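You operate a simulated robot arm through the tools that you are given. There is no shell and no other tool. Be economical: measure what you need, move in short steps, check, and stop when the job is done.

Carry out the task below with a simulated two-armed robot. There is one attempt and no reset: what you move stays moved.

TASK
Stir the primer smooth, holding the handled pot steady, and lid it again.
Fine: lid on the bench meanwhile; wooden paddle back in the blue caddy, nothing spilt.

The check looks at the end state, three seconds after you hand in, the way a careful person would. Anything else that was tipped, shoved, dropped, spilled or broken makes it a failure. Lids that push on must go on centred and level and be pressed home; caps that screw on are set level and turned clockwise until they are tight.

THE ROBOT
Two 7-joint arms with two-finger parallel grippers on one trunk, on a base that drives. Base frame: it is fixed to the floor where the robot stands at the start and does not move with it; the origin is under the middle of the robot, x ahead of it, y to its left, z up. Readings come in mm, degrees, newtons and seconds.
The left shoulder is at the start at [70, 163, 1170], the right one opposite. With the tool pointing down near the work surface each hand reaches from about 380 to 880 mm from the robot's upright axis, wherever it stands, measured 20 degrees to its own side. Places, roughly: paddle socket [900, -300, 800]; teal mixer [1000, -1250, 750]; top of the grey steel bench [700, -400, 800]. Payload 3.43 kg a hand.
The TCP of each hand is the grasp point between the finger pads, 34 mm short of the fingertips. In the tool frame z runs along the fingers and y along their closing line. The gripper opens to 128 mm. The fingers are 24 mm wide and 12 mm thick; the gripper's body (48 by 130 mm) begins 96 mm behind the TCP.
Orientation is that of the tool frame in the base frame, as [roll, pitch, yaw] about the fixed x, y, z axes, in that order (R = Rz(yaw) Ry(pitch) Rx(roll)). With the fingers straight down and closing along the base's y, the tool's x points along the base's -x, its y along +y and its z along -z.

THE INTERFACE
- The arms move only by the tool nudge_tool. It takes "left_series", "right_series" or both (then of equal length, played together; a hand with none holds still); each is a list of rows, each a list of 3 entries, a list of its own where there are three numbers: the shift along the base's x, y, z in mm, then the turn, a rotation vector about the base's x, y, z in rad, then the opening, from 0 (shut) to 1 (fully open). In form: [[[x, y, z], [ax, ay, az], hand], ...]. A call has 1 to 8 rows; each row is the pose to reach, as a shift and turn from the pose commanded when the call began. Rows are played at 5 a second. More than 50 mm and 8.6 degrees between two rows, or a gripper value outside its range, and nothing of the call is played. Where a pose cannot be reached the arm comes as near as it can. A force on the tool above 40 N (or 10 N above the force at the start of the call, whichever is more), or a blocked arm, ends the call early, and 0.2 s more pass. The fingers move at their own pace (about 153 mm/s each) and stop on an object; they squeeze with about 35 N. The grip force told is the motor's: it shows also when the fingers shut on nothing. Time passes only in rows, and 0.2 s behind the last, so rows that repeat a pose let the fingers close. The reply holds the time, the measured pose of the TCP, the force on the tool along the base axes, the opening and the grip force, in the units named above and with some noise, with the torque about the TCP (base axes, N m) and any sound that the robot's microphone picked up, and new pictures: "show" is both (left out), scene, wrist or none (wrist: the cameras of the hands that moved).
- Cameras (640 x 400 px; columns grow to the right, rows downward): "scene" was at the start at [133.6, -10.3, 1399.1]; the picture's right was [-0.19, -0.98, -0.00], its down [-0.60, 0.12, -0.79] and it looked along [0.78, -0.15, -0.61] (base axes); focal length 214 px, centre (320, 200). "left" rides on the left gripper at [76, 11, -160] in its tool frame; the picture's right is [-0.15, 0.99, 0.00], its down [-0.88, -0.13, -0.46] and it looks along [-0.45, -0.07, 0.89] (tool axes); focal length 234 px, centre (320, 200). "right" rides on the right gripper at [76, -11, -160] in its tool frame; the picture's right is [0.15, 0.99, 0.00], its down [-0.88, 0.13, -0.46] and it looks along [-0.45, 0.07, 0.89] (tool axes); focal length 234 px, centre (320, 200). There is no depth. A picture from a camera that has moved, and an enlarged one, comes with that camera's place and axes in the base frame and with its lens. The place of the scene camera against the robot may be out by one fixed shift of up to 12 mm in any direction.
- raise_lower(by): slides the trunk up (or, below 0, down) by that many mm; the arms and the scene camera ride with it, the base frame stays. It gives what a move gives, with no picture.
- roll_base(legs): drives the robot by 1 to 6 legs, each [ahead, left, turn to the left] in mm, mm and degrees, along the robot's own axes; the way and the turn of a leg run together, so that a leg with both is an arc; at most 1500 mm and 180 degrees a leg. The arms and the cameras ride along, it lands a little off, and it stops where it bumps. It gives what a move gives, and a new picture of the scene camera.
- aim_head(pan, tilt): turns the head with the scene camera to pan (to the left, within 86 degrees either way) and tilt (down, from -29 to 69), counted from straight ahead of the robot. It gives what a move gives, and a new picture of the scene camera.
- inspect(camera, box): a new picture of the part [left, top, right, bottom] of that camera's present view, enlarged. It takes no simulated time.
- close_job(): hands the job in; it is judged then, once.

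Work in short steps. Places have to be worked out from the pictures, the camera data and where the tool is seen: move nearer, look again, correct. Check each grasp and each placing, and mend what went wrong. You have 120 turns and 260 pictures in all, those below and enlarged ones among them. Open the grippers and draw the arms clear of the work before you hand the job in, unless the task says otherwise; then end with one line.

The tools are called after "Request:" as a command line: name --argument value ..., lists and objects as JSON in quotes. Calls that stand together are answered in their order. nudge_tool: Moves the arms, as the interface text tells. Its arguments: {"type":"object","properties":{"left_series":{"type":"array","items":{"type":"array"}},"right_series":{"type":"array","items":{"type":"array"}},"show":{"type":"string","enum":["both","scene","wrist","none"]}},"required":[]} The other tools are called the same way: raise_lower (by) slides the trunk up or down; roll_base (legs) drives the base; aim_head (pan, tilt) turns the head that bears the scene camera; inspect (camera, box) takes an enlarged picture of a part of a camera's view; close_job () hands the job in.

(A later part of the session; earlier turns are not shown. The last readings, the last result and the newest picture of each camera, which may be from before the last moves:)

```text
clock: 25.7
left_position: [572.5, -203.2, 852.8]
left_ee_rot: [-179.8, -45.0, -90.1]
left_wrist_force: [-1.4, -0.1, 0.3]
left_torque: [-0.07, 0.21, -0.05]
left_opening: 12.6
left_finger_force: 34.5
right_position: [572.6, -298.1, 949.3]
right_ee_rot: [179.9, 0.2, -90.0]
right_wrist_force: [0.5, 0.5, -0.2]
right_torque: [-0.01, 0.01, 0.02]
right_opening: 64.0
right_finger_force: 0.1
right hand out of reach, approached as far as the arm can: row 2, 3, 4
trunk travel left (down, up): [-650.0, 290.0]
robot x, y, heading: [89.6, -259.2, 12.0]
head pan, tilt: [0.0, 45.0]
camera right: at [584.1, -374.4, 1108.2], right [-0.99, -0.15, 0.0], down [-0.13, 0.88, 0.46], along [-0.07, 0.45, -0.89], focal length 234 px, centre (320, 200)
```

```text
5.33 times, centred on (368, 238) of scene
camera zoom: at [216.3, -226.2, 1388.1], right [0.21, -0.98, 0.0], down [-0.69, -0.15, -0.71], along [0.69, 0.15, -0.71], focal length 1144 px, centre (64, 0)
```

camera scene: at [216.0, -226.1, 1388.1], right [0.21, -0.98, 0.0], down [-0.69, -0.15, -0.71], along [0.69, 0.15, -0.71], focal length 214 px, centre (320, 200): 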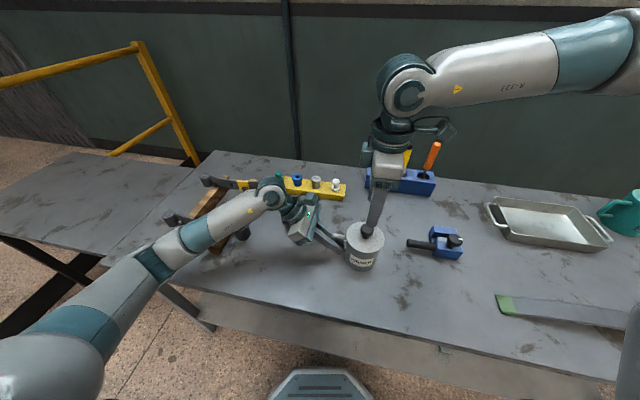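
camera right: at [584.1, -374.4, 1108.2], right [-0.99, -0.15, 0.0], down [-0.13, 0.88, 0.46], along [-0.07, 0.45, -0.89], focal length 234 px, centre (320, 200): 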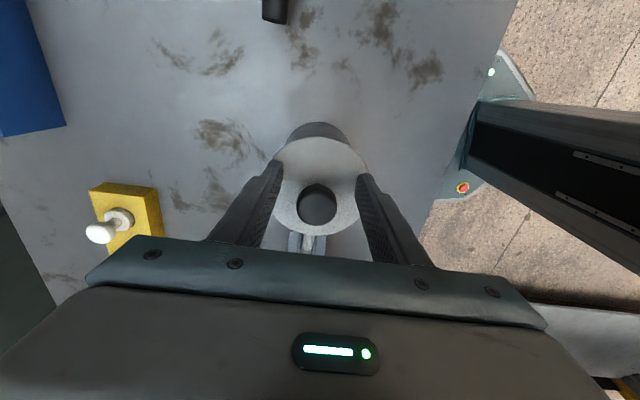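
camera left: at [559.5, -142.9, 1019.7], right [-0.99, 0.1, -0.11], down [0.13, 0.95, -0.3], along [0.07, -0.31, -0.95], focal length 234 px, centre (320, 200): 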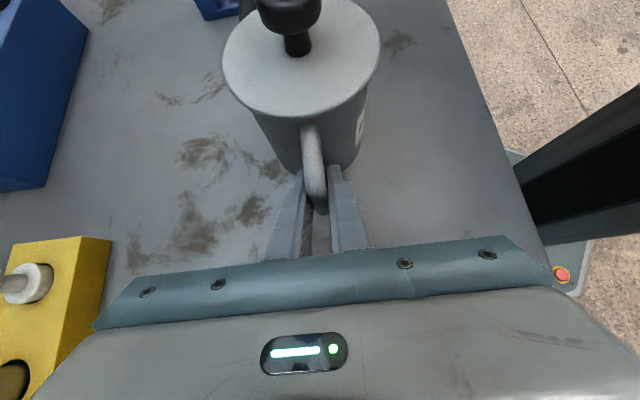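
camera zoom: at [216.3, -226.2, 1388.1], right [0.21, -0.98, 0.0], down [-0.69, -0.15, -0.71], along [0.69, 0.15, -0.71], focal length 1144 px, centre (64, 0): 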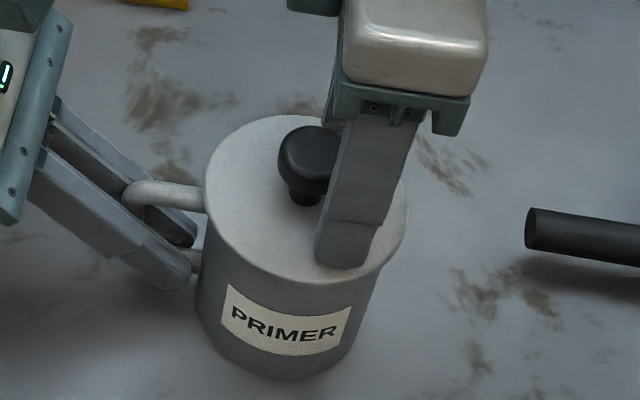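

Lower down the limit moves out ~17 mm, so I tilt the right hand 20° about x (wrist outward), then come in to the knob.

Request:
nudge_tool --right_series '[[[0, -5, 15], [0.12, 0, 0], 0.5], [[0, -5, 20], [0.24, 0, 0], 0.5], [[0, -5, 20], [0.35, 0, 0], 0.5], [[0, 5, 15], [0.35, 0, 0], 0.5], [[-1, 15.5, 5], [0.35, 0, 0], 0.5], [[-1, 15.5, -5], [0.35, 0, 0], 0.5], [[-1, 15.5, -5], [0.35, 0, 0], 0.5]]' --show "wrist"

Request:
inspect --camera "left" --box '[200, 0, 400, 125]'

Request:
inspect --camera "scene" --box '[320, 200, 416, 275]'

```text
clock: 27.3
left_position: [571.8, -202.9, 852.4]
left_ee_rot: [-179.8, -44.9, -89.9]
left_wrist_force: [4.5, -1.4, -4.6]
left_torque: [-0.55, 0.09, 0.24]
left_opening: 12.7
left_finger_force: 35.2
right_position: [569.6, -282.5, 945.5]
right_ee_rot: [-179.7, 20.2, -90.0]
right_wrist_force: [-1.7, -4.0, 27.5]
right_torque: [-0.13, 0.5, 0.25]
right_opening: 64.1
right_finger_force: 0.0
right hand out of reach, approached as far as the arm can: row 2, 3, 4
trunk travel left (down, up): [-650.0, 290.0]
robot x, y, heading: [93.2, -265.4, 12.0]
head pan, tilt: [0.0, 45.0]
camera right: at [580.4, -408.5, 1069.6], right [-0.99, -0.14, -0.06], down [-0.13, 0.67, 0.73], along [-0.06, 0.73, -0.68], focal length 234 px, centre (320, 200)
```

right: 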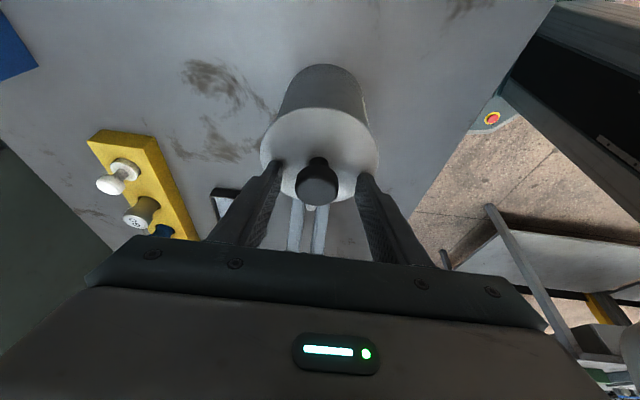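

```text
3.20 times, centred on (300, 62) of left
camera zoom: at [559.3, -143.2, 1019.8], right [-0.99, 0.1, -0.11], down [0.13, 0.95, -0.3], along [0.07, -0.31, -0.95], focal length 749 px, centre (384, 640)
```

zoom: 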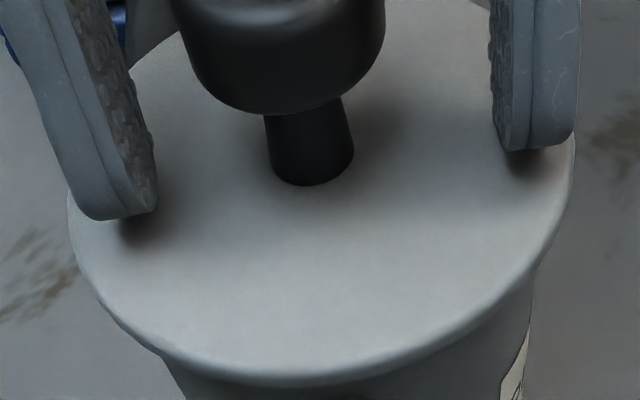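

```text
5.33 times, centred on (368, 238) of scene
camera zoom: at [215.2, -226.7, 1388.5], right [0.21, -0.98, 0.0], down [-0.69, -0.15, -0.71], along [0.69, 0.15, -0.71], focal length 1144 px, centre (64, 0)
```

zoom: 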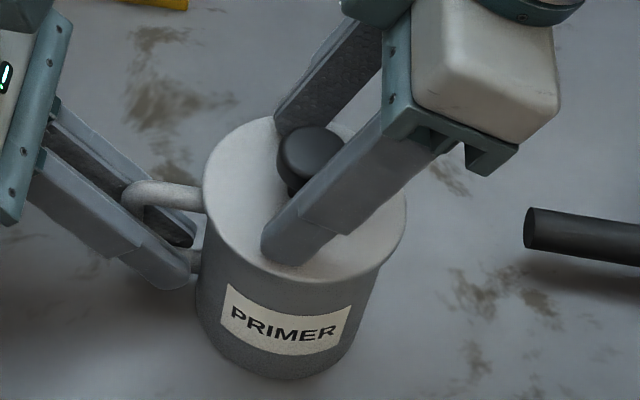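

Fingertips rest on the lid (27 N), so the lid surface is ~z 909. I lift 4 mm, shift −4 mm in y so pads centre on the knob head, and close.

Request:
nudge_tool --right_series '[[[1, -2, 5], [0, 0, 0], 0.5], [[1, -4, 5], [0, 0, 0], 0.4], [[1, -4, 5], [0, 0, 0], 0.3], [[1, -4, 5], [0, 0, 0], 0.2], [[1, -4, 5], [0, 0, 0], 0.1], [[1, -4, 5], [0, 0, 0], 0.1]]' --show "wrist"

Request:
inspect --camera "left" --box '[200, 0, 400, 125]'

```text
clock: 28.7
left_position: [572.2, -203.0, 853.1]
left_ee_rot: [-179.9, -45.1, -90.1]
left_wrist_force: [-8.5, -0.8, 3.0]
left_torque: [-0.36, -0.24, -0.54]
left_opening: 12.6
left_finger_force: 34.9
right_position: [568.7, -286.4, 946.8]
right_ee_rot: [-179.7, 19.9, -90.1]
right_wrist_force: [9.0, -1.7, -1.0]
right_torque: [-0.06, -0.41, -0.1]
right_opening: 32.3
right_finger_force: 35.4
right hand out of reach, approached as far as the arm can: row 2, 3, 4, 5, 6
trunk travel left (down, up): [-650.0, 290.0]
robot x, y, heading: [90.7, -264.0, 11.9]
head pan, tilt: [0.0, 45.0]
camera right: at [579.8, -411.6, 1071.9], right [-0.99, -0.13, -0.06], down [-0.13, 0.67, 0.73], along [-0.06, 0.73, -0.68], focal length 234 px, centre (320, 200)
```

right: 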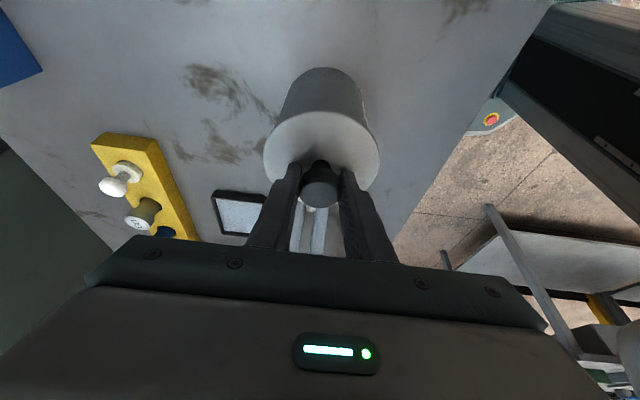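

```text
3.20 times, centred on (300, 62) of left
camera zoom: at [559.6, -143.3, 1019.8], right [-0.99, 0.1, -0.11], down [0.13, 0.94, -0.3], along [0.07, -0.31, -0.95], focal length 749 px, centre (384, 640)
```

zoom: 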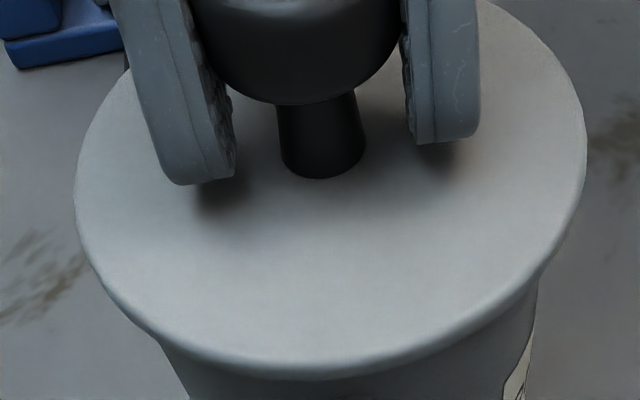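

Knob is gripped (32 mm, 35 N). I lift straight up slowly and check the lid comes free level.

Request:
nudge_tool --right_series '[[[2, 0, 5], [0, 0, 0], 0.1], [[2, 0, 15], [0, 0, 0], 0.1], [[2, 0, 30], [0, 0, 0], 0.1], [[2, 0, 50], [0, 0, 0], 0.1]]'

```text
clock: 29.7
left_position: [573.0, -203.0, 853.5]
left_ee_rot: [-179.9, -44.8, -90.0]
left_wrist_force: [0.7, 2.1, 1.6]
left_torque: [-0.06, 0.18, -0.02]
left_opening: 12.7
left_finger_force: 35.1
right_position: [558.8, -277.9, 995.3]
right_ee_rot: [-179.8, 19.9, -90.0]
right_wrist_force: [0.2, 1.0, -1.0]
right_torque: [0.01, 0.0, -0.01]
right_opening: 31.8
right_finger_force: 34.9
right hand out of reach, approached as far as the arm can: row 1, 2, 3, 4
trunk travel left (down, up): [-650.0, 290.0]
robot x, y, heading: [87.5, -257.3, 11.7]
head pan, tilt: [0.0, 45.0]
camera scene: at [216.2, -226.1, 1388.0], right [0.21, -0.98, 0.0], down [-0.69, -0.15, -0.71], along [0.69, 0.15, -0.71], focal length 214 px, centre (320, 200)
camera right: at [570.0, -404.2, 1119.5], right [-0.99, -0.14, -0.05], down [-0.13, 0.67, 0.73], along [-0.06, 0.73, -0.68], focal length 234 px, centre (320, 200)
```

scene: 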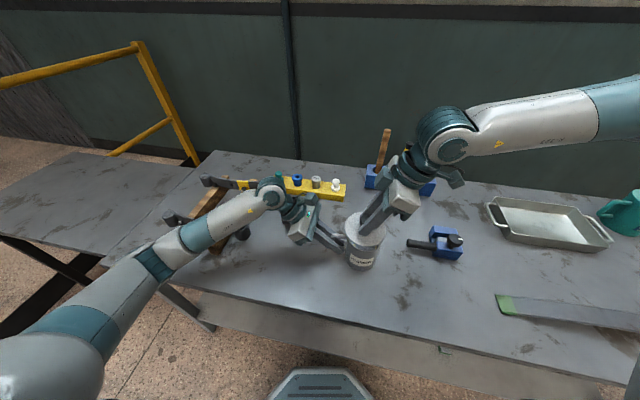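
right: 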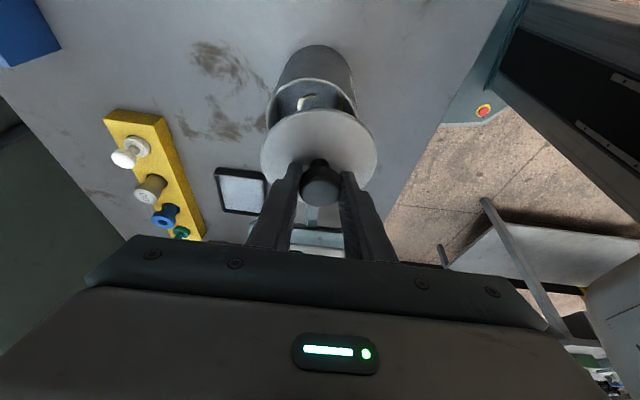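

Lid is off and held level. I carry it right to a clear bench spot at about (540,-430), in front of the blue clamp.

Request:
nudge_tool --right_series '[[[0, -10, 10], [0, 0, 0], 0.1], [[-2, -50, 10], [0, 0, 0], 0.1], [[-10, -90, 10], [0, 0, 0], 0.1], [[-15, -125, 10], [0, 0, 0], 0.1], [[-19, -150, 0], [0, 0, 0], 0.1], [[-19, -150, -40], [0, 0, 0], 0.1], [[-19, -150, -80], [0, 0, 0], 0.1]]'

```text
clock: 31.3
left_position: [571.7, -203.1, 852.8]
left_ee_rot: [-179.9, -45.0, -89.9]
left_wrist_force: [-1.0, -0.8, 0.2]
left_torque: [0.07, 0.2, -0.06]
left_opening: 12.7
left_finger_force: 34.9
right_position: [517.8, -352.8, 975.6]
right_ee_rot: [-179.4, 19.7, -90.6]
right_wrist_force: [0.2, 0.4, 0.3]
right_torque: [0.0, -0.02, -0.04]
right_opening: 32.3
right_finger_force: 34.8
right hand out of reach, approached as far as the arm can: row 1, 2, 3, 4, 5, 6, 7
trunk travel left (down, up): [-650.0, 290.0]
robot x, y, heading: [89.2, -259.4, 11.9]
head pan, tilt: [0.0, 45.0]
camera scene: at [216.2, -226.4, 1388.1], right [0.21, -0.98, 0.0], down [-0.69, -0.15, -0.71], along [0.69, 0.15, -0.71], focal length 214 px, centre (320, 200)
camera right: at [526.5, -478.2, 1100.0], right [-0.99, -0.12, -0.06], down [-0.13, 0.68, 0.73], along [-0.05, 0.73, -0.69], focal length 234 px, centre (320, 200)
```

scene: 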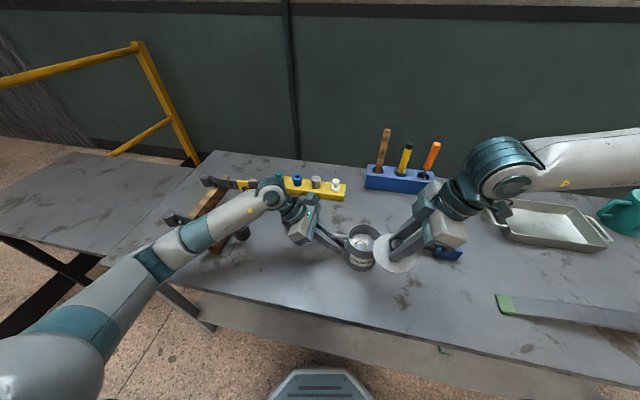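
right: 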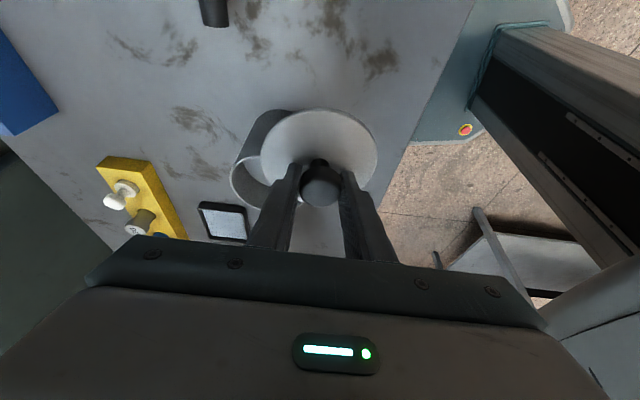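

With the tilt the arm is too folded (pot too near the robot). The lid is safely in hand; I'll release the pot and back the left hand off so I can set the base further back.

Request:
nudge_tool --left_series '[[[0, 0, 0], [0, 0, 0], 0.3], [[0, 0, 0], [0, 0, 0], 0.8], [[0, 0, 0], [0, 0, 0], 1], [[0, 30, 30], [0, 0, 0], 1], [[0, 65, 65], [0, 0, 0], 1], [[0, 100, 100], [0, 0, 0], 1], [[0, 110, 140], [0, 0, 0], 1]]' --right_series '[[[0, 0, 0], [0, 0, 0], 0.1], [[0, 0, 5], [0, 0, 0], 0.1], [[0, 0, 10], [0, 0, 0], 0.1], [[0, 0, 15], [0, 0, 0], 0.1], [[0, 0, 20], [0, 0, 0], 0.1], [[0, 0, 25], [0, 0, 0], 0.1], [[0, 0, 30], [0, 0, 0], 0.1]]' --show "none"

```text
clock: 32.9
left_position: [573.0, -93.8, 993.3]
left_ee_rot: [-180.0, -44.9, -90.0]
left_wrist_force: [0.3, -0.6, 0.1]
left_torque: [0.01, 0.01, 0.0]
left_opening: 128.0
left_finger_force: 0.0
right_position: [509.4, -344.8, 1004.6]
right_ee_rot: [-179.9, 20.0, -90.0]
right_wrist_force: [-0.2, 0.0, -0.6]
right_torque: [0.02, 0.0, -0.01]
right_opening: 32.0
right_finger_force: 35.0
right hand out of reach, approached as far as the arm can: row 2, 3, 4, 5, 6, 7
trunk travel left (down, up): [-650.0, 290.0]
robot x, y, heading: [88.2, -261.8, 11.6]
head pan, tilt: [0.0, 45.0]
```

Drive back ~48 mm and turn another 5° left, lid in hand.

Request:
roll_base --legs '[[-47, 10, 0], [0, 0, 5]]'

```text
clock: 34.3
left_position: [507.7, -51.1, 992.4]
left_ee_rot: [-179.9, -45.0, -85.0]
left_wrist_force: [-0.6, 0.7, 0.3]
left_torque: [0.02, -0.01, 0.0]
left_opening: 128.2
left_finger_force: 0.0
right_position: [468.6, -307.6, 1004.8]
right_ee_rot: [-179.9, 20.0, -85.0]
right_wrist_force: [-0.1, -0.6, -0.5]
right_torque: [0.01, -0.03, 0.0]
right_opening: 31.9
right_finger_force: 35.0
trunk travel left (down, up): [-650.0, 290.0]
robot x, y, heading: [43.2, -262.4, 17.0]
head pan, tilt: [0.0, 45.0]
camera scene: at [166.2, -215.1, 1388.0], right [0.29, -0.96, 0.0], down [-0.68, -0.21, -0.71], along [0.68, 0.21, -0.71], focal length 214 px, centre (320, 200)
```

scene: 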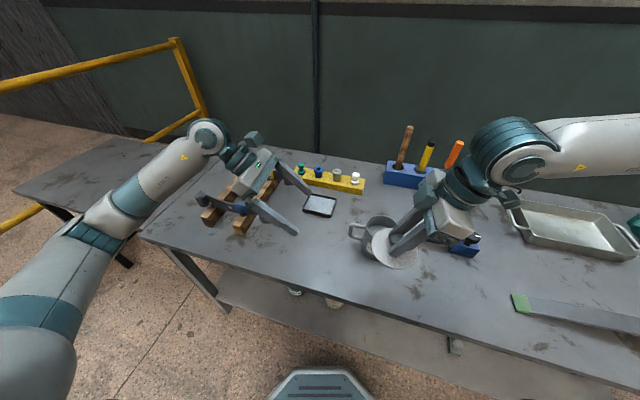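

Moving the lid to (540,-430), staying above rim height.

Request:
nudge_tool --right_series '[[[10, -30, 5], [0, 0, 0], 0.1], [[20, -60, 5], [0, 0, 0], 0.1], [[35, -90, 5], [0, 0, 0], 0.1], [[55, -115, 0], [0, 0, 0], 0.1], [[71, -124, -10], [0, 0, 0], 0.1], [[71, -124, -50], [0, 0, 0], 0.1], [[71, -124, -90], [0, 0, 0], 0.1]]'

```text
clock: 36.1
left_position: [509.3, -56.7, 993.9]
left_ee_rot: [-180.0, -44.5, -85.0]
left_wrist_force: [0.8, 0.0, -0.2]
left_torque: [0.1, 0.04, -0.02]
left_opening: 128.0
left_finger_force: 0.0
right_position: [514.5, -265.1, 977.0]
right_ee_rot: [-164.4, 32.6, -63.1]
right_wrist_force: [0.6, -0.3, -1.0]
right_torque: [0.07, 0.04, 0.05]
right_opening: 32.1
right_finger_force: 35.0
right hand out of reach, approached as far as the arm can: row 1, 2, 3, 4, 5, 6, 7
trunk travel left (down, up): [-650.0, 290.0]
robot x, y, heading: [39.4, -261.6, 16.9]
head pan, tilt: [0.0, 45.0]
stopped in row 7 (right hand): the arm was blocked; the commanded pose is now the measured one
camera scene: at [168.3, -222.4, 1388.1], right [0.29, -0.96, -0.01], down [-0.68, -0.2, -0.71], along [0.68, 0.21, -0.71], focal length 214 px, centre (320, 200)
camera right: at [554.0, -412.3, 1069.1], right [-0.86, -0.41, -0.3], down [-0.46, 0.36, 0.81], along [-0.23, 0.84, -0.5], focal length 234 px, centre (320, 200)
```

scene: 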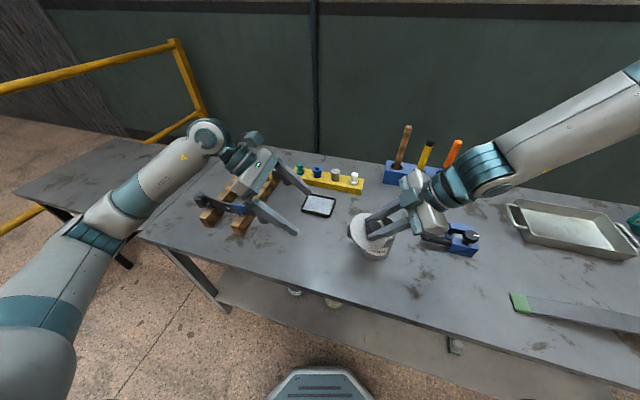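
right: 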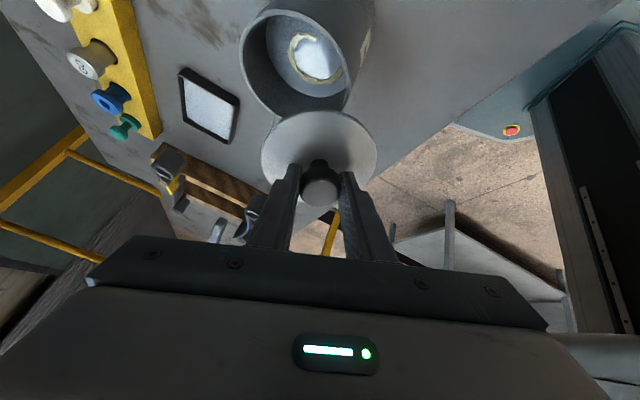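

The arm hit its fold limit and twisted (lid tilted ~19° but held, no force). I re-level the lid with the computed rotation while moving up, forward and right, away from the folded posture.

Request:
nudge_tool --right_series '[[[15, -10, 20], [-0.1, 0.046, 0], 0.1], [[30, -20, 40], [-0.2, 0.092, 0], 0.1], [[50, -40, 60], [-0.298, 0.1375, 0], 0.1], [[75, -70, 70], [-0.298, 0.1375, 0], 0.1], [[100, -100, 80], [-0.298, 0.1375, 0], 0.1]]'

```text
clock: 37.3
left_position: [508.4, -51.6, 993.0]
left_ee_rot: [-179.9, -44.9, -84.9]
left_wrist_force: [0.5, 0.2, 0.2]
left_torque: [0.05, 0.02, 0.01]
left_opening: 128.1
left_finger_force: 0.0
right_position: [469.9, -316.1, 918.4]
right_ee_rot: [-175.9, 19.7, -70.8]
right_wrist_force: [-0.3, -1.2, -0.3]
right_torque: [0.03, 0.02, 0.01]
right_opening: 32.3
right_finger_force: 35.0
right hand out of reach, approached as far as the arm can: row 1, 2, 3, 4, 5
trunk travel left (down, up): [-650.0, 290.0]
robot x, y, heading: [40.9, -260.1, 17.2]
head pan, tilt: [0.0, 45.0]
camera scene: at [165.9, -216.1, 1388.1], right [0.29, -0.96, 0.0], down [-0.68, -0.21, -0.71], along [0.68, 0.21, -0.71], focal length 214 px, centre (320, 200)
camera right: at [512.5, -435.1, 1045.0], right [-0.89, -0.43, -0.12], down [-0.38, 0.59, 0.72], along [-0.24, 0.68, -0.69], focal length 234 px, centre (320, 200)
```

scene: 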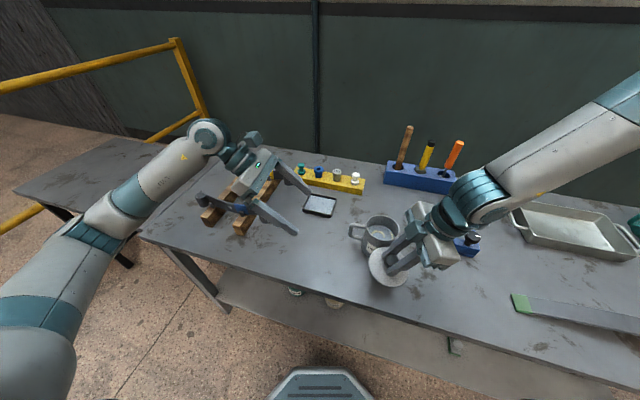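
right: 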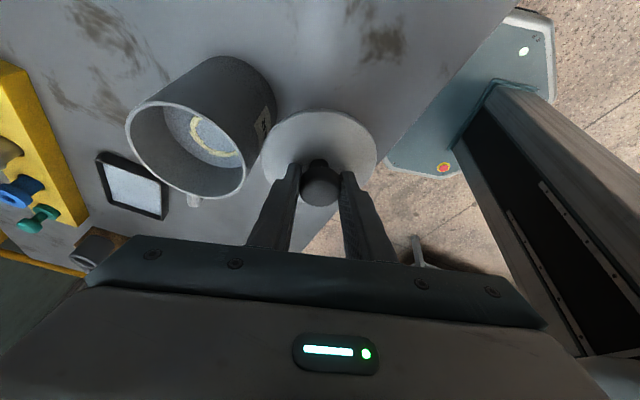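

The arm's elbow is at its fold limit, so I'll stop using the arm here and move the lid rigidly with the base and trunk. First I raise the left hand clear.

Request:
nudge_tool --left_series '[[[0, 20, 25], [0, 0, 0], 1], [[0, 40, 50], [0, 0, 0], 1], [[0, 60, 75], [0, 0, 0], 1], [[0, 80, 100], [0, 0, 0], 1]]' --show "none"

Request:
roll_base --legs '[[-34, -110, 0]]'

```text
clock: 38.3
left_position: [508.6, 31.8, 1094.0]
left_ee_rot: [-179.9, -45.0, -84.9]
left_wrist_force: [-0.2, -0.2, 0.3]
left_torque: [0.01, -0.02, 0.01]
left_opening: 127.9
left_finger_force: 0.1
right_position: [469.8, -315.6, 919.7]
right_ee_rot: [-176.0, 19.7, -70.8]
right_wrist_force: [-0.3, 0.3, -0.3]
right_torque: [0.01, 0.03, 0.0]
right_opening: 32.3
right_finger_force: 35.7
trunk travel left (down, up): [-650.0, 290.0]
robot x, y, heading: [41.1, -259.7, 17.1]
head pan, tilt: [0.0, 45.0]
```

```text
clock: 39.5
left_position: [507.2, -82.3, 1093.8]
left_ee_rot: [-179.9, -45.1, -84.9]
left_wrist_force: [0.2, -0.2, 0.4]
left_torque: [0.02, -0.03, 0.03]
left_opening: 127.9
left_finger_force: 0.0
right_position: [470.1, -430.0, 918.6]
right_ee_rot: [-176.0, 19.8, -70.8]
right_wrist_force: [0.2, -1.0, -0.7]
right_torque: [-0.01, 0.03, -0.02]
right_opening: 32.0
right_finger_force: 35.1
trunk travel left (down, up): [-650.0, 290.0]
robot x, y, heading: [42.2, -372.6, 16.9]
head pan, tilt: [0.0, 45.0]
camera scene: at [165.5, -328.6, 1388.0], right [0.29, -0.96, 0.0], down [-0.68, -0.21, -0.71], along [0.68, 0.21, -0.71], focal length 214 px, centre (320, 200)
```

scene: 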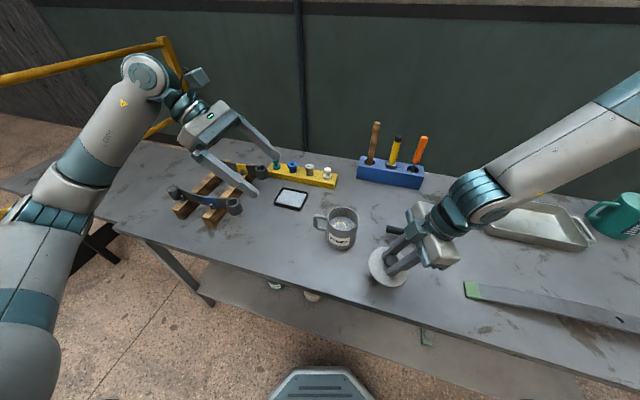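

Lid is over open air near the bench edge; drive ahead ~62 mm to bring it to (532,-430).

Request:
roll_base --legs '[[60, -18, 0]]'

Request:
inspect --camera "right" --box '[0, 0, 640, 400]'

```text
clock: 40.5
left_position: [569.7, -81.6, 1093.5]
left_ee_rot: [-179.9, -45.1, -84.9]
left_wrist_force: [0.2, 0.2, 0.2]
left_torque: [-0.03, -0.01, 0.02]
left_opening: 128.0
left_finger_force: 0.1
right_position: [531.7, -429.1, 919.6]
right_ee_rot: [-175.9, 19.6, -70.8]
right_wrist_force: [0.7, -0.7, -0.1]
right_torque: [-0.03, 0.03, 0.0]
right_opening: 32.1
right_finger_force: 34.9
trunk travel left (down, up): [-650.0, 290.0]
robot x, y, heading: [101.9, -373.9, 16.8]
head pan, tilt: [0.0, 45.0]
camera scene: at [227.4, -328.0, 1388.1], right [0.29, -0.96, 0.0], down [-0.68, -0.21, -0.71], along [0.68, 0.21, -0.71], focal length 214 px, centre (320, 200)
```

scene: 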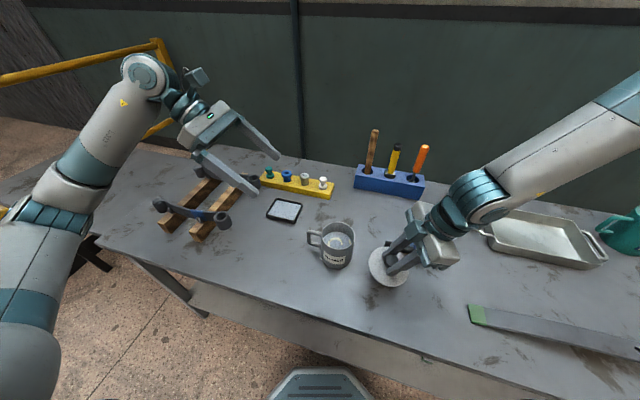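

```text
1.00 times, centred on (320, 200) of right (not enlarged: the box is as wide or as high as the picture)
camera zoom: at [573.7, -547.7, 1045.5], right [-0.89, -0.43, -0.12], down [-0.38, 0.59, 0.72], along [-0.24, 0.68, -0.69], focal length 234 px, centre (320, 200)
```

zoom: 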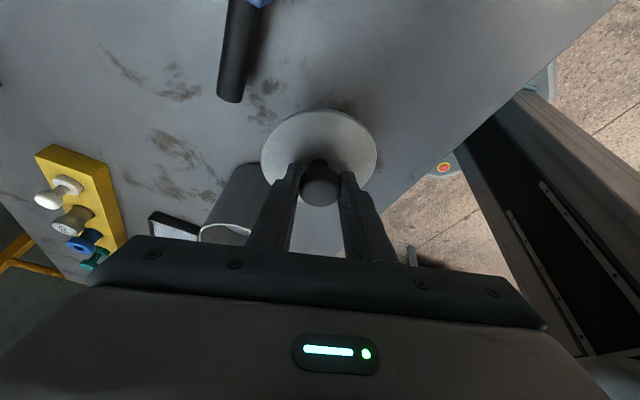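

Spot is clear. Lower the trunk in steps until the lid meets the bench.

Request:
raise_lower --by -50

Request:
inspect --camera "scene" --box '[300, 190, 460, 300]'

```text
clock: 41.4
left_position: [568.8, -82.7, 1044.1]
left_ee_rot: [-179.8, -45.0, -85.0]
left_wrist_force: [-0.4, -0.1, 0.2]
left_torque: [0.01, 0.02, 0.01]
left_opening: 127.9
left_finger_force: 0.2
right_position: [531.5, -429.5, 868.9]
right_ee_rot: [-175.9, 19.7, -70.8]
right_wrist_force: [-0.4, 0.5, -0.7]
right_torque: [0.02, 0.0, -0.02]
right_opening: 32.1
right_finger_force: 34.9
trunk travel left (down, up): [-600.0, 340.0]
robot x, y, heading: [103.1, -373.0, 16.9]
head pan, tilt: [0.0, 45.0]
```

```text
3.64 times, centred on (380, 245) of scene
camera zoom: at [226.3, -328.5, 1338.2], right [0.29, -0.96, 0.0], down [-0.68, -0.21, -0.71], along [0.68, 0.21, -0.71], focal length 780 px, centre (102, 36)
```

zoom: 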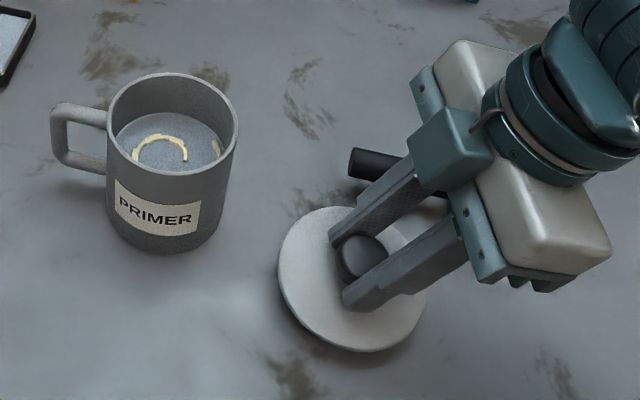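

Still free; lower in small steps.

Request:
raise_lower --by -14

Request:
inspect --camera "scene" --box '[330, 205, 440, 275]'

```text
clock: 42.0
left_position: [570.1, -83.6, 1030.5]
left_ee_rot: [-179.9, -45.0, -84.9]
left_wrist_force: [0.5, 0.4, -0.6]
left_torque: [-0.01, 0.05, 0.02]
left_opening: 128.3
left_finger_force: 0.0
right_position: [532.5, -429.6, 855.5]
right_ee_rot: [-175.9, 19.7, -70.8]
right_wrist_force: [0.8, 0.9, 3.0]
right_torque: [0.0, 0.11, -0.02]
right_opening: 32.1
right_finger_force: 34.7
trunk travel left (down, up): [-586.0, 354.0]
robot x, y, heading: [103.4, -376.1, 16.8]
head pan, tilt: [0.0, 45.0]
```

```text
5.71 times, centred on (385, 240) of scene
camera zoom: at [227.0, -328.3, 1324.1], right [0.29, -0.96, 0.0], down [-0.68, -0.21, -0.71], along [0.68, 0.21, -0.71], focal length 1226 px, centre (-51, -29)
```

zoom: 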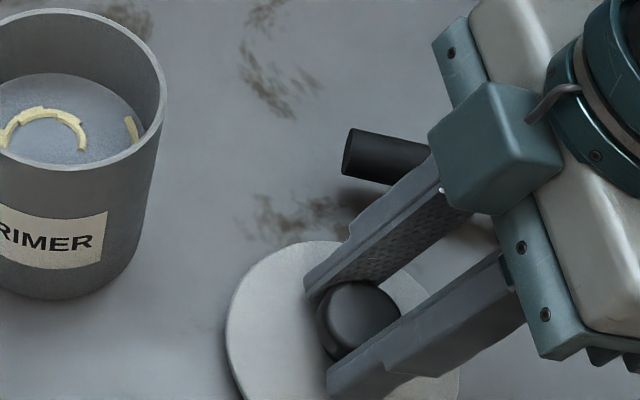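

Contact beginning (3 N). Lower 3 mm more, then open the right hand.

Request:
raise_lower --by -3

Request:
nudge_tool --right_series '[[[0, 0, 0], [0, 0, 0], 0.28], [[0, 0, 0], [0, 0, 0], 0.35], [[0, 0, 0], [0, 0, 0], 0.5], [[0, 0, 0], [0, 0, 0], 0.5]]' --show "both"

```text
clock: 42.5
left_position: [570.1, -82.3, 1026.3]
left_ee_rot: [-179.8, -45.0, -84.9]
left_wrist_force: [-0.1, 0.0, -0.6]
left_torque: [0.03, -0.03, 0.01]
left_opening: 128.1
left_finger_force: 0.0
right_position: [532.1, -429.3, 853.0]
right_ee_rot: [-175.9, 19.6, -70.8]
right_wrist_force: [1.6, 1.7, 9.2]
right_torque: [0.1, 0.16, -0.06]
right_opening: 32.2
right_finger_force: 34.8
trunk travel left (down, up): [-583.0, 357.0]
robot x, y, heading: [99.0, -369.7, 16.6]
head pan, tilt: [0.0, 45.0]
```

```text
clock: 43.5
left_position: [570.5, -82.7, 1026.7]
left_ee_rot: [-180.0, -44.9, -84.9]
left_wrist_force: [-0.4, 0.0, -0.1]
left_torque: [-0.01, 0.04, -0.01]
left_opening: 128.1
left_finger_force: 0.0
right_position: [532.1, -430.3, 853.3]
right_ee_rot: [-175.9, 19.7, -70.8]
right_wrist_force: [0.4, -0.6, -0.4]
right_torque: [0.01, 0.01, 0.01]
right_opening: 64.0
right_finger_force: 0.0
trunk travel left (down, up): [-583.0, 357.0]
robot x, y, heading: [102.3, -375.6, 17.1]
head pan, tilt: [0.0, 45.0]
camera scene: at [227.2, -328.4, 1321.1], right [0.29, -0.96, 0.0], down [-0.68, -0.21, -0.71], along [0.68, 0.21, -0.71], focal length 214 px, centre (320, 200)
camera right: at [573.6, -548.0, 978.5], right [-0.89, -0.43, -0.12], down [-0.38, 0.59, 0.72], along [-0.24, 0.68, -0.69], focal length 234 px, centre (320, 200)
```

scene: 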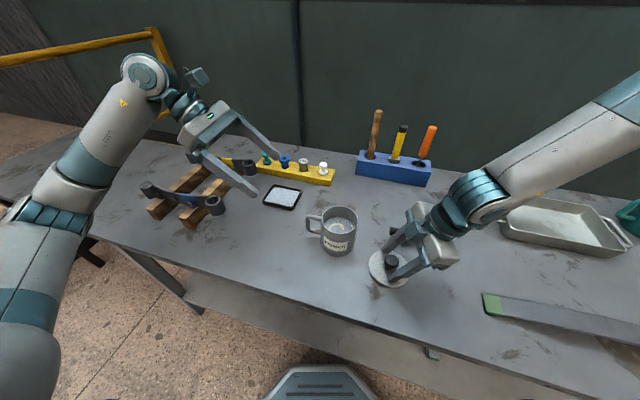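
right: 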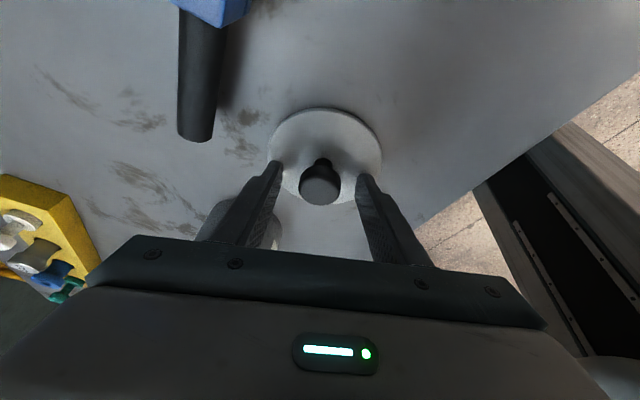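

Lid rests flat on the bench, released. Raise the trunk to draw the fingers off the knob.

Request:
raise_lower --by 140

Request:
nudge_tool --right_series '[[[10, -10, 20], [-0.116, -0.015, 0], 0.5], [[20, -20, 40], [-0.232, -0.03, 0], 0.5], [[40, -40, 60], [-0.348, -0.044, 0], 0.5], [[60, -60, 60], [-0.348, -0.044, 0], 0.5]]'

```text
clock: 45.2
left_position: [570.7, -82.7, 1166.7]
left_ee_rot: [-179.9, -44.9, -84.8]
left_wrist_force: [0.2, -0.2, -0.5]
left_torque: [0.03, 0.02, -0.01]
left_opening: 128.0
left_finger_force: 0.1
right_position: [531.3, -429.4, 992.7]
right_ee_rot: [-175.9, 19.7, -70.7]
right_wrist_force: [-0.2, 0.4, 0.1]
right_torque: [0.02, -0.02, 0.02]
right_opening: 63.8
right_finger_force: 0.1
trunk travel left (down, up): [-723.0, 217.0]
robot x, y, heading: [101.9, -372.7, 16.9]
head pan, tilt: [0.0, 45.0]
```

```text
clock: 46.2
left_position: [572.3, -84.0, 1165.7]
left_ee_rot: [-179.9, -44.9, -84.9]
left_wrist_force: [-0.2, 0.0, -0.2]
left_torque: [-0.03, -0.03, 0.0]
left_opening: 128.1
left_finger_force: 0.1
right_position: [522.3, -435.9, 1035.7]
right_ee_rot: [-178.5, 0.6, -73.5]
right_wrist_force: [0.7, 0.7, -0.2]
right_torque: [-0.07, -0.01, 0.0]
right_opening: 64.2
right_finger_force: 0.0
right hand out of reach, approached as far as the arm can: row 1, 2, 3, 4
trunk travel left (down, up): [-723.0, 217.0]
robot x, y, heading: [103.6, -373.1, 16.5]
head pan, tilt: [0.0, 45.0]
camera scene: at [228.8, -328.9, 1461.1], right [0.29, -0.96, 0.0], down [-0.68, -0.2, -0.71], along [0.68, 0.2, -0.71], focal length 214 px, centre (320, 200)
camera right: at [552.3, -508.6, 1195.0], right [-0.91, -0.42, -0.03], down [-0.39, 0.8, 0.46], along [-0.17, 0.43, -0.89], focal length 234 px, centre (320, 200)
```

scene: 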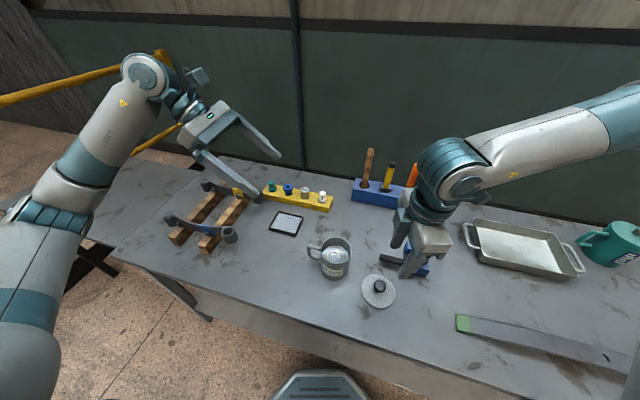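
right: 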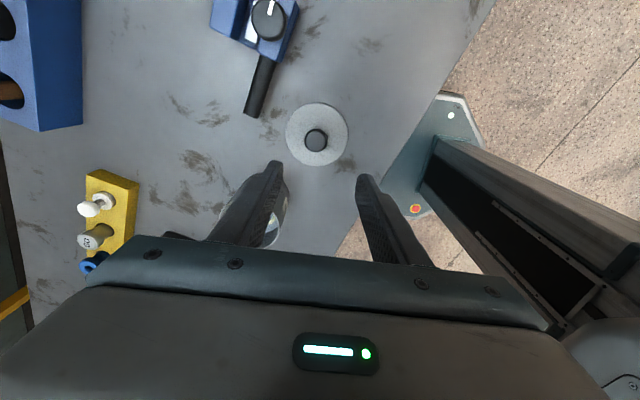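

Now turn the right hand back in yaw (−) to free its wrist joint.

Request:
nudge_tool --right_series '[[[0, 0, 5], [0, 0, -0.145], 0.5], [[0, 0, 10], [0, 0, -0.29], 0.5], [[5, -5, 15], [0, 0, -0.435], 0.5], [[10, -10, 20], [0, 0, -0.58], 0.5], [[20, -20, 25], [0, 0, -0.725], 0.5], [[35, -35, 30], [0, 0, -0.87], 0.5], [[50, -50, 35], [0, 0, -1.015], 0.5], [[65, -65, 40], [0, 0, -1.16], 0.5]]' --show "none"

```text
clock: 48.0
left_position: [569.8, -83.3, 1167.2]
left_ee_rot: [-179.9, -44.9, -84.8]
left_wrist_force: [0.2, 0.2, 0.0]
left_torque: [0.03, -0.03, 0.02]
left_opening: 127.8
left_finger_force: 0.1
right_position: [586.2, -500.2, 1076.2]
right_ee_rot: [180.0, 0.1, -138.2]
right_wrist_force: [0.5, 0.6, 0.9]
right_torque: [0.01, 0.03, 0.0]
right_opening: 64.0
right_finger_force: 0.1
trunk travel left (down, up): [-723.0, 217.0]
robot x, y, heading: [104.5, -369.5, 16.7]
head pan, tilt: [0.0, 45.0]
```

Right hand is free again; its limit is yaw beyond about −90 relative to the robot. Now set base to about (60,-255), heading 18°, and the trunk back to its starting height.

Request:
roll_base --legs '[[-7, 122, 0], [0, 0, 2]]'

Request:
raise_lower --by -73

```text
clock: 49.6
left_position: [517.1, 46.4, 1165.6]
left_ee_rot: [-179.8, -44.8, -82.8]
left_wrist_force: [0.0, -0.8, 1.3]
left_torque: [0.05, 0.0, -0.02]
left_opening: 128.1
left_finger_force: 0.0
right_position: [549.8, -369.4, 1076.2]
right_ee_rot: [179.9, 0.0, -135.9]
right_wrist_force: [-0.2, -0.1, 0.5]
right_torque: [0.04, 0.01, 0.01]
right_opening: 63.9
right_finger_force: 0.0
trunk travel left (down, up): [-723.0, 217.0]
robot x, y, heading: [57.5, -257.6, 18.9]
head pan, tilt: [0.0, 45.0]
camera scene: at [184.2, -211.4, 1461.1], right [0.32, -0.95, 0.0], down [-0.67, -0.23, -0.71], along [0.67, 0.23, -0.71], focal length 214 px, centre (320, 200)
```

scene: 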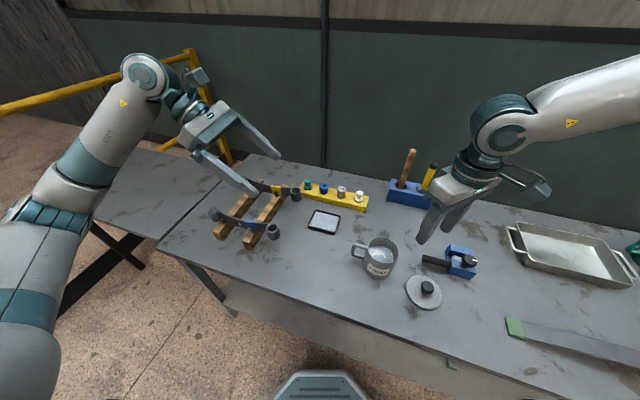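

```text
clock: 50.8
left_position: [516.9, 48.3, 1093.4]
left_ee_rot: [-179.9, -44.8, -82.9]
left_wrist_force: [0.4, 0.5, -0.2]
left_torque: [0.02, 0.04, 0.03]
left_opening: 128.2
left_finger_force: 0.0
right_position: [550.1, -368.3, 1003.0]
right_ee_rot: [-179.9, 0.0, -135.9]
right_wrist_force: [0.4, 0.1, -0.6]
right_torque: [-0.01, -0.01, 0.04]
right_opening: 64.1
right_finger_force: 0.1
trunk travel left (down, up): [-650.0, 290.0]
robot x, y, heading: [61.4, -257.6, 19.2]
head pan, tilt: [0.0, 45.0]
```

Test: right hand vertical over the pot centre at z ≈ 1003 and then lower to 950.

Request:
nudge_tool --right_series '[[[5, 25, 10], [0, 0, -0.12], 0.5], [[10, 50, 10], [0, 0, -0.25], 0.5], [[21, 85, 0], [0, 0, -0.25], 0.5], [[21, 85, -25], [0, 0, -0.25], 0.5], [[21, 85, -48], [0, 0, -0.25], 0.5]]' --show "wrist"

```text
clock: 52.0
left_position: [517.5, 48.7, 1093.9]
left_ee_rot: [-180.0, -44.9, -82.8]
left_wrist_force: [-0.7, -1.0, 0.0]
left_torque: [-0.04, 0.02, 0.01]
left_opening: 127.9
left_finger_force: 0.0
right_position: [570.6, -281.7, 954.3]
right_ee_rot: [-180.0, 0.0, -150.2]
right_wrist_force: [-0.1, -0.6, 0.2]
right_torque: [-0.01, 0.01, 0.02]
right_opening: 63.9
right_finger_force: 0.0
trunk travel left (down, up): [-650.0, 290.0]
robot x, y, heading: [61.0, -258.8, 19.1]
head pan, tilt: [0.0, 45.0]
camera right: at [510.8, -329.4, 1114.4], right [-0.62, 0.79, 0.0], down [0.7, 0.55, 0.45], along [0.36, 0.28, -0.89], focal length 234 px, centre (320, 200)
```

right: 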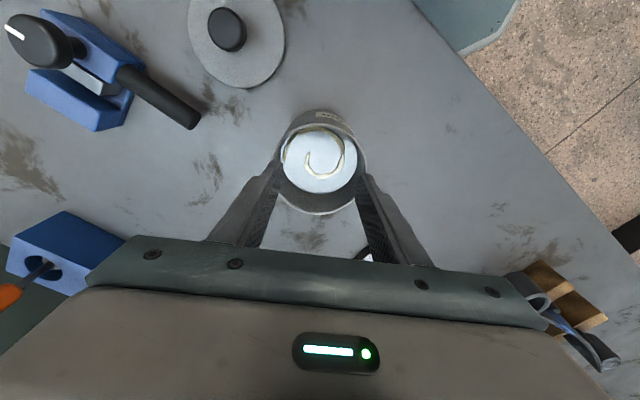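

Right arm now has full reach. Raise it, and bring the left hand to the handle again (standoff, then just short).

Request:
nudge_tool --left_series '[[[10, -30, -25], [0, 0, -0.03], 1], [[20, -60, -55], [0, 0, -0.06], 1], [[30, -90, -85], [0, 0, -0.09], 1], [[42, -120, -112], [0, 0, -0.125], 1], [[55, -151, -140], [0, 0, -0.125], 1], [[55, -180, -169], [0, 0, -0.125], 1], [[55, -210, -199], [0, 0, -0.125], 1], [[55, -234, -223], [0, 0, -0.125], 1]]' --right_series '[[[0, -10, 20], [0, 0, 0], 0.5], [[0, -30, 50], [0, 0, 0], 0.5], [[0, -60, 90], [0, 0, 0], 0.5], [[0, -90, 110], [0, 0, 0], 0.5], [[0, -100, 120], [0, 0, 0], 0.5], [[0, -100, 120], [0, 0, 0], 0.5], [[0, -100, 120], [0, 0, 0], 0.5], [[0, -100, 120], [0, 0, 0], 0.5]]'

```text
clock: 53.8
left_position: [573.5, -185.8, 869.6]
left_ee_rot: [-179.9, -44.9, -90.0]
left_wrist_force: [0.2, -1.0, 0.8]
left_torque: [0.0, -0.04, -0.02]
left_opening: 128.0
left_finger_force: 0.0
right_position: [570.6, -381.6, 1074.3]
right_ee_rot: [179.8, 0.0, -150.4]
right_wrist_force: [-0.4, 0.3, -0.5]
right_torque: [-0.01, -0.01, -0.01]
right_opening: 64.1
right_finger_force: 0.1
trunk travel left (down, up): [-650.0, 290.0]
robot x, y, heading: [62.8, -255.1, 19.0]
head pan, tilt: [0.0, 45.0]
camera scene: at [183.8, -209.5, 1388.1], right [0.32, -0.95, 0.0], down [-0.67, -0.23, -0.71], along [0.67, 0.23, -0.71], focal length 214 px, centre (320, 200)
camera right: at [510.5, -430.0, 1234.8], right [-0.62, 0.79, 0.0], down [0.7, 0.55, 0.46], along [0.36, 0.28, -0.89], focal length 234 px, centre (320, 200)
camera left: at [559.8, -126.1, 1036.3], right [-0.99, 0.1, -0.1], down [0.13, 0.95, -0.3], along [0.07, -0.31, -0.95], focal length 234 px, centre (320, 200)
```

scene: 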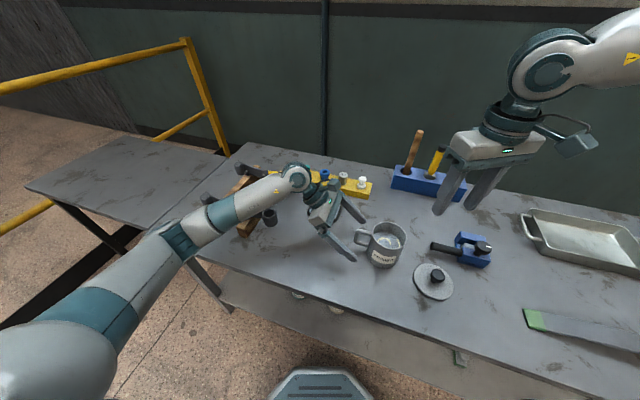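
right: 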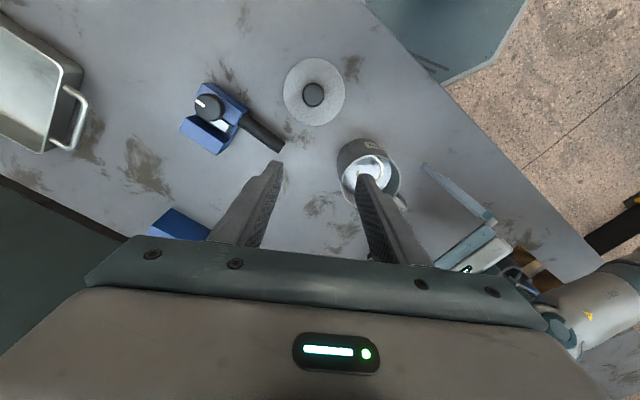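
left: 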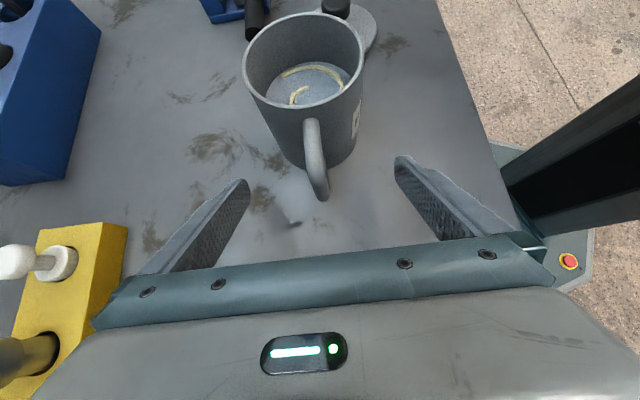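

Left arm reaches too. Advance and grip the handle; also inspect the forearm over the wrench stand.

Request:
nudge_tool --left_series '[[[0, -9, -9], [0, 0, 0], 1], [[0, -17, -17], [0, 0, 0], 0.8], [[0, -17, -17], [0, 0, 0], 0.3], [[0, -17, -17], [0, 0, 0], 0.15], [[0, -17, -17], [0, 0, 0], 0.05], [[0, -17, -17], [0, 0, 0], 0], [[0, -17, -17], [0, 0, 0], 0]]' --show "wrist"

Request:
inspect --camera "scene" --box '[180, 150, 420, 300]'

```text
clock: 55.4
left_position: [572.5, -202.8, 853.3]
left_ee_rot: [-179.9, -44.9, -90.0]
left_wrist_force: [-1.1, -1.2, -0.6]
left_torque: [-0.06, 0.09, 0.04]
left_opening: 12.7
left_finger_force: 34.8
right_position: [569.4, -382.3, 1074.1]
right_ee_rot: [-180.0, 0.0, -150.4]
right_wrist_force: [-0.6, 0.3, -0.1]
right_torque: [0.0, 0.01, 0.01]
right_opening: 64.0
right_finger_force: 0.1
trunk travel left (down, up): [-650.0, 290.0]
robot x, y, heading: [60.8, -256.4, 19.1]
head pan, tilt: [0.0, 45.0]
camera left: at [559.6, -142.7, 1019.6], right [-0.99, 0.1, -0.1], down [0.13, 0.95, -0.3], along [0.07, -0.31, -0.95], focal length 234 px, centre (320, 200)
```

left: 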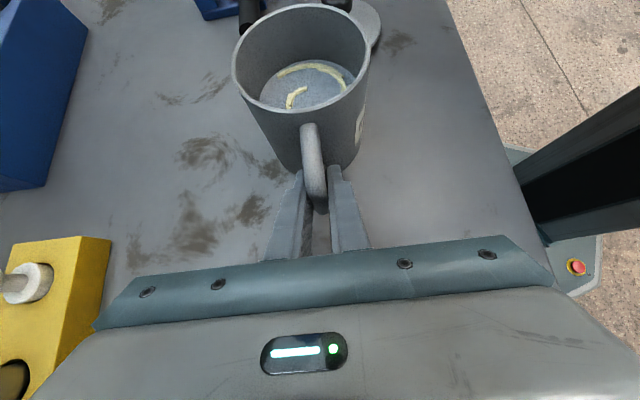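

```text
2.67 times, centred on (300, 225) of scene
camera zoom: at [183.6, -209.2, 1388.1], right [0.32, -0.95, 0.0], down [-0.67, -0.23, -0.71], along [0.67, 0.23, -0.71], focal length 572 px, centre (373, 133)
```

zoom: 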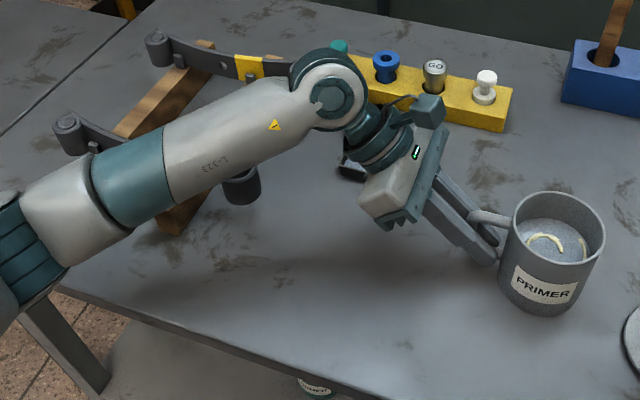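

Handle gripped firmly. Now send the right hand towards the paddle, stopping ahead of it and above, to look.

Request:
nudge_tool --right_series '[[[30, -5, 30], [0, 0, 0], 0.5], [[70, -5, 55], [0, 0, 0], 0.5], [[110, 0, 66], [0, 0, 0], 0.5], [[150, 10, 70], [0, 0, 0], 0.5], [[190, 20, 70], [0, 0, 0], 0.5], [[225, 30, 70], [0, 0, 0], 0.5]]'

```text
clock: 56.8
left_position: [571.9, -200.8, 852.6]
left_ee_rot: [-179.9, -45.0, -90.0]
left_wrist_force: [0.4, 1.0, 2.3]
left_torque: [0.11, 0.13, -0.1]
left_opening: 12.8
left_finger_force: 34.6
right_position: [796.1, -353.3, 1144.5]
right_ee_rot: [-180.0, -0.2, -150.2]
right_wrist_force: [0.0, -0.1, 0.4]
right_torque: [0.01, 0.01, -0.02]
right_opening: 63.8
right_finger_force: 0.1
trunk travel left (down, up): [-650.0, 290.0]
robot x, y, heading: [57.2, -260.8, 18.7]
head pan, tilt: [0.0, 45.0]
camera scene: at [184.6, -208.5, 1388.0], right [0.32, -0.95, 0.0], down [-0.67, -0.23, -0.71], along [0.67, 0.23, -0.71], focal length 214 px, centre (320, 200)
camera right: at [737.0, -400.4, 1304.8], right [-0.62, 0.79, 0.0], down [0.7, 0.55, 0.45], along [0.36, 0.28, -0.89], focal length 234 px, centre (320, 200)
```

scene: 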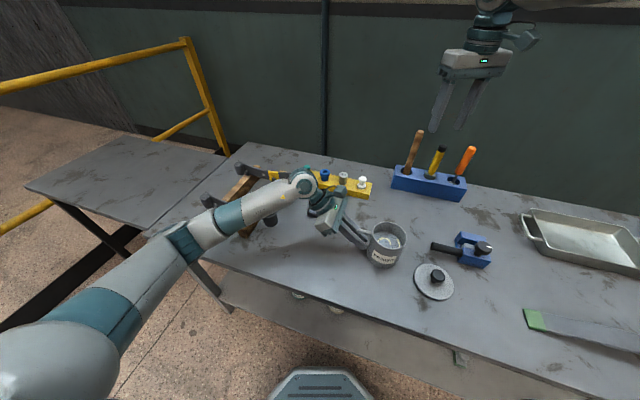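
right: 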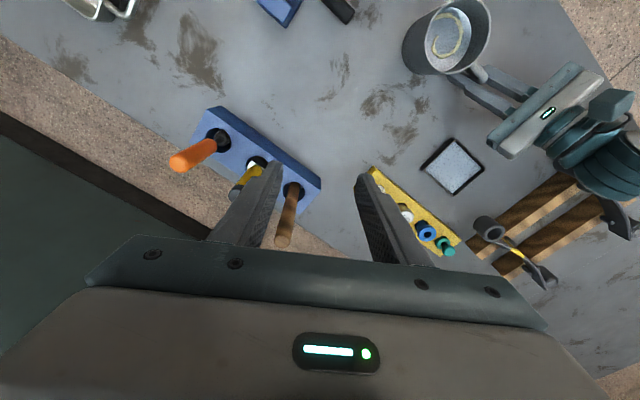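

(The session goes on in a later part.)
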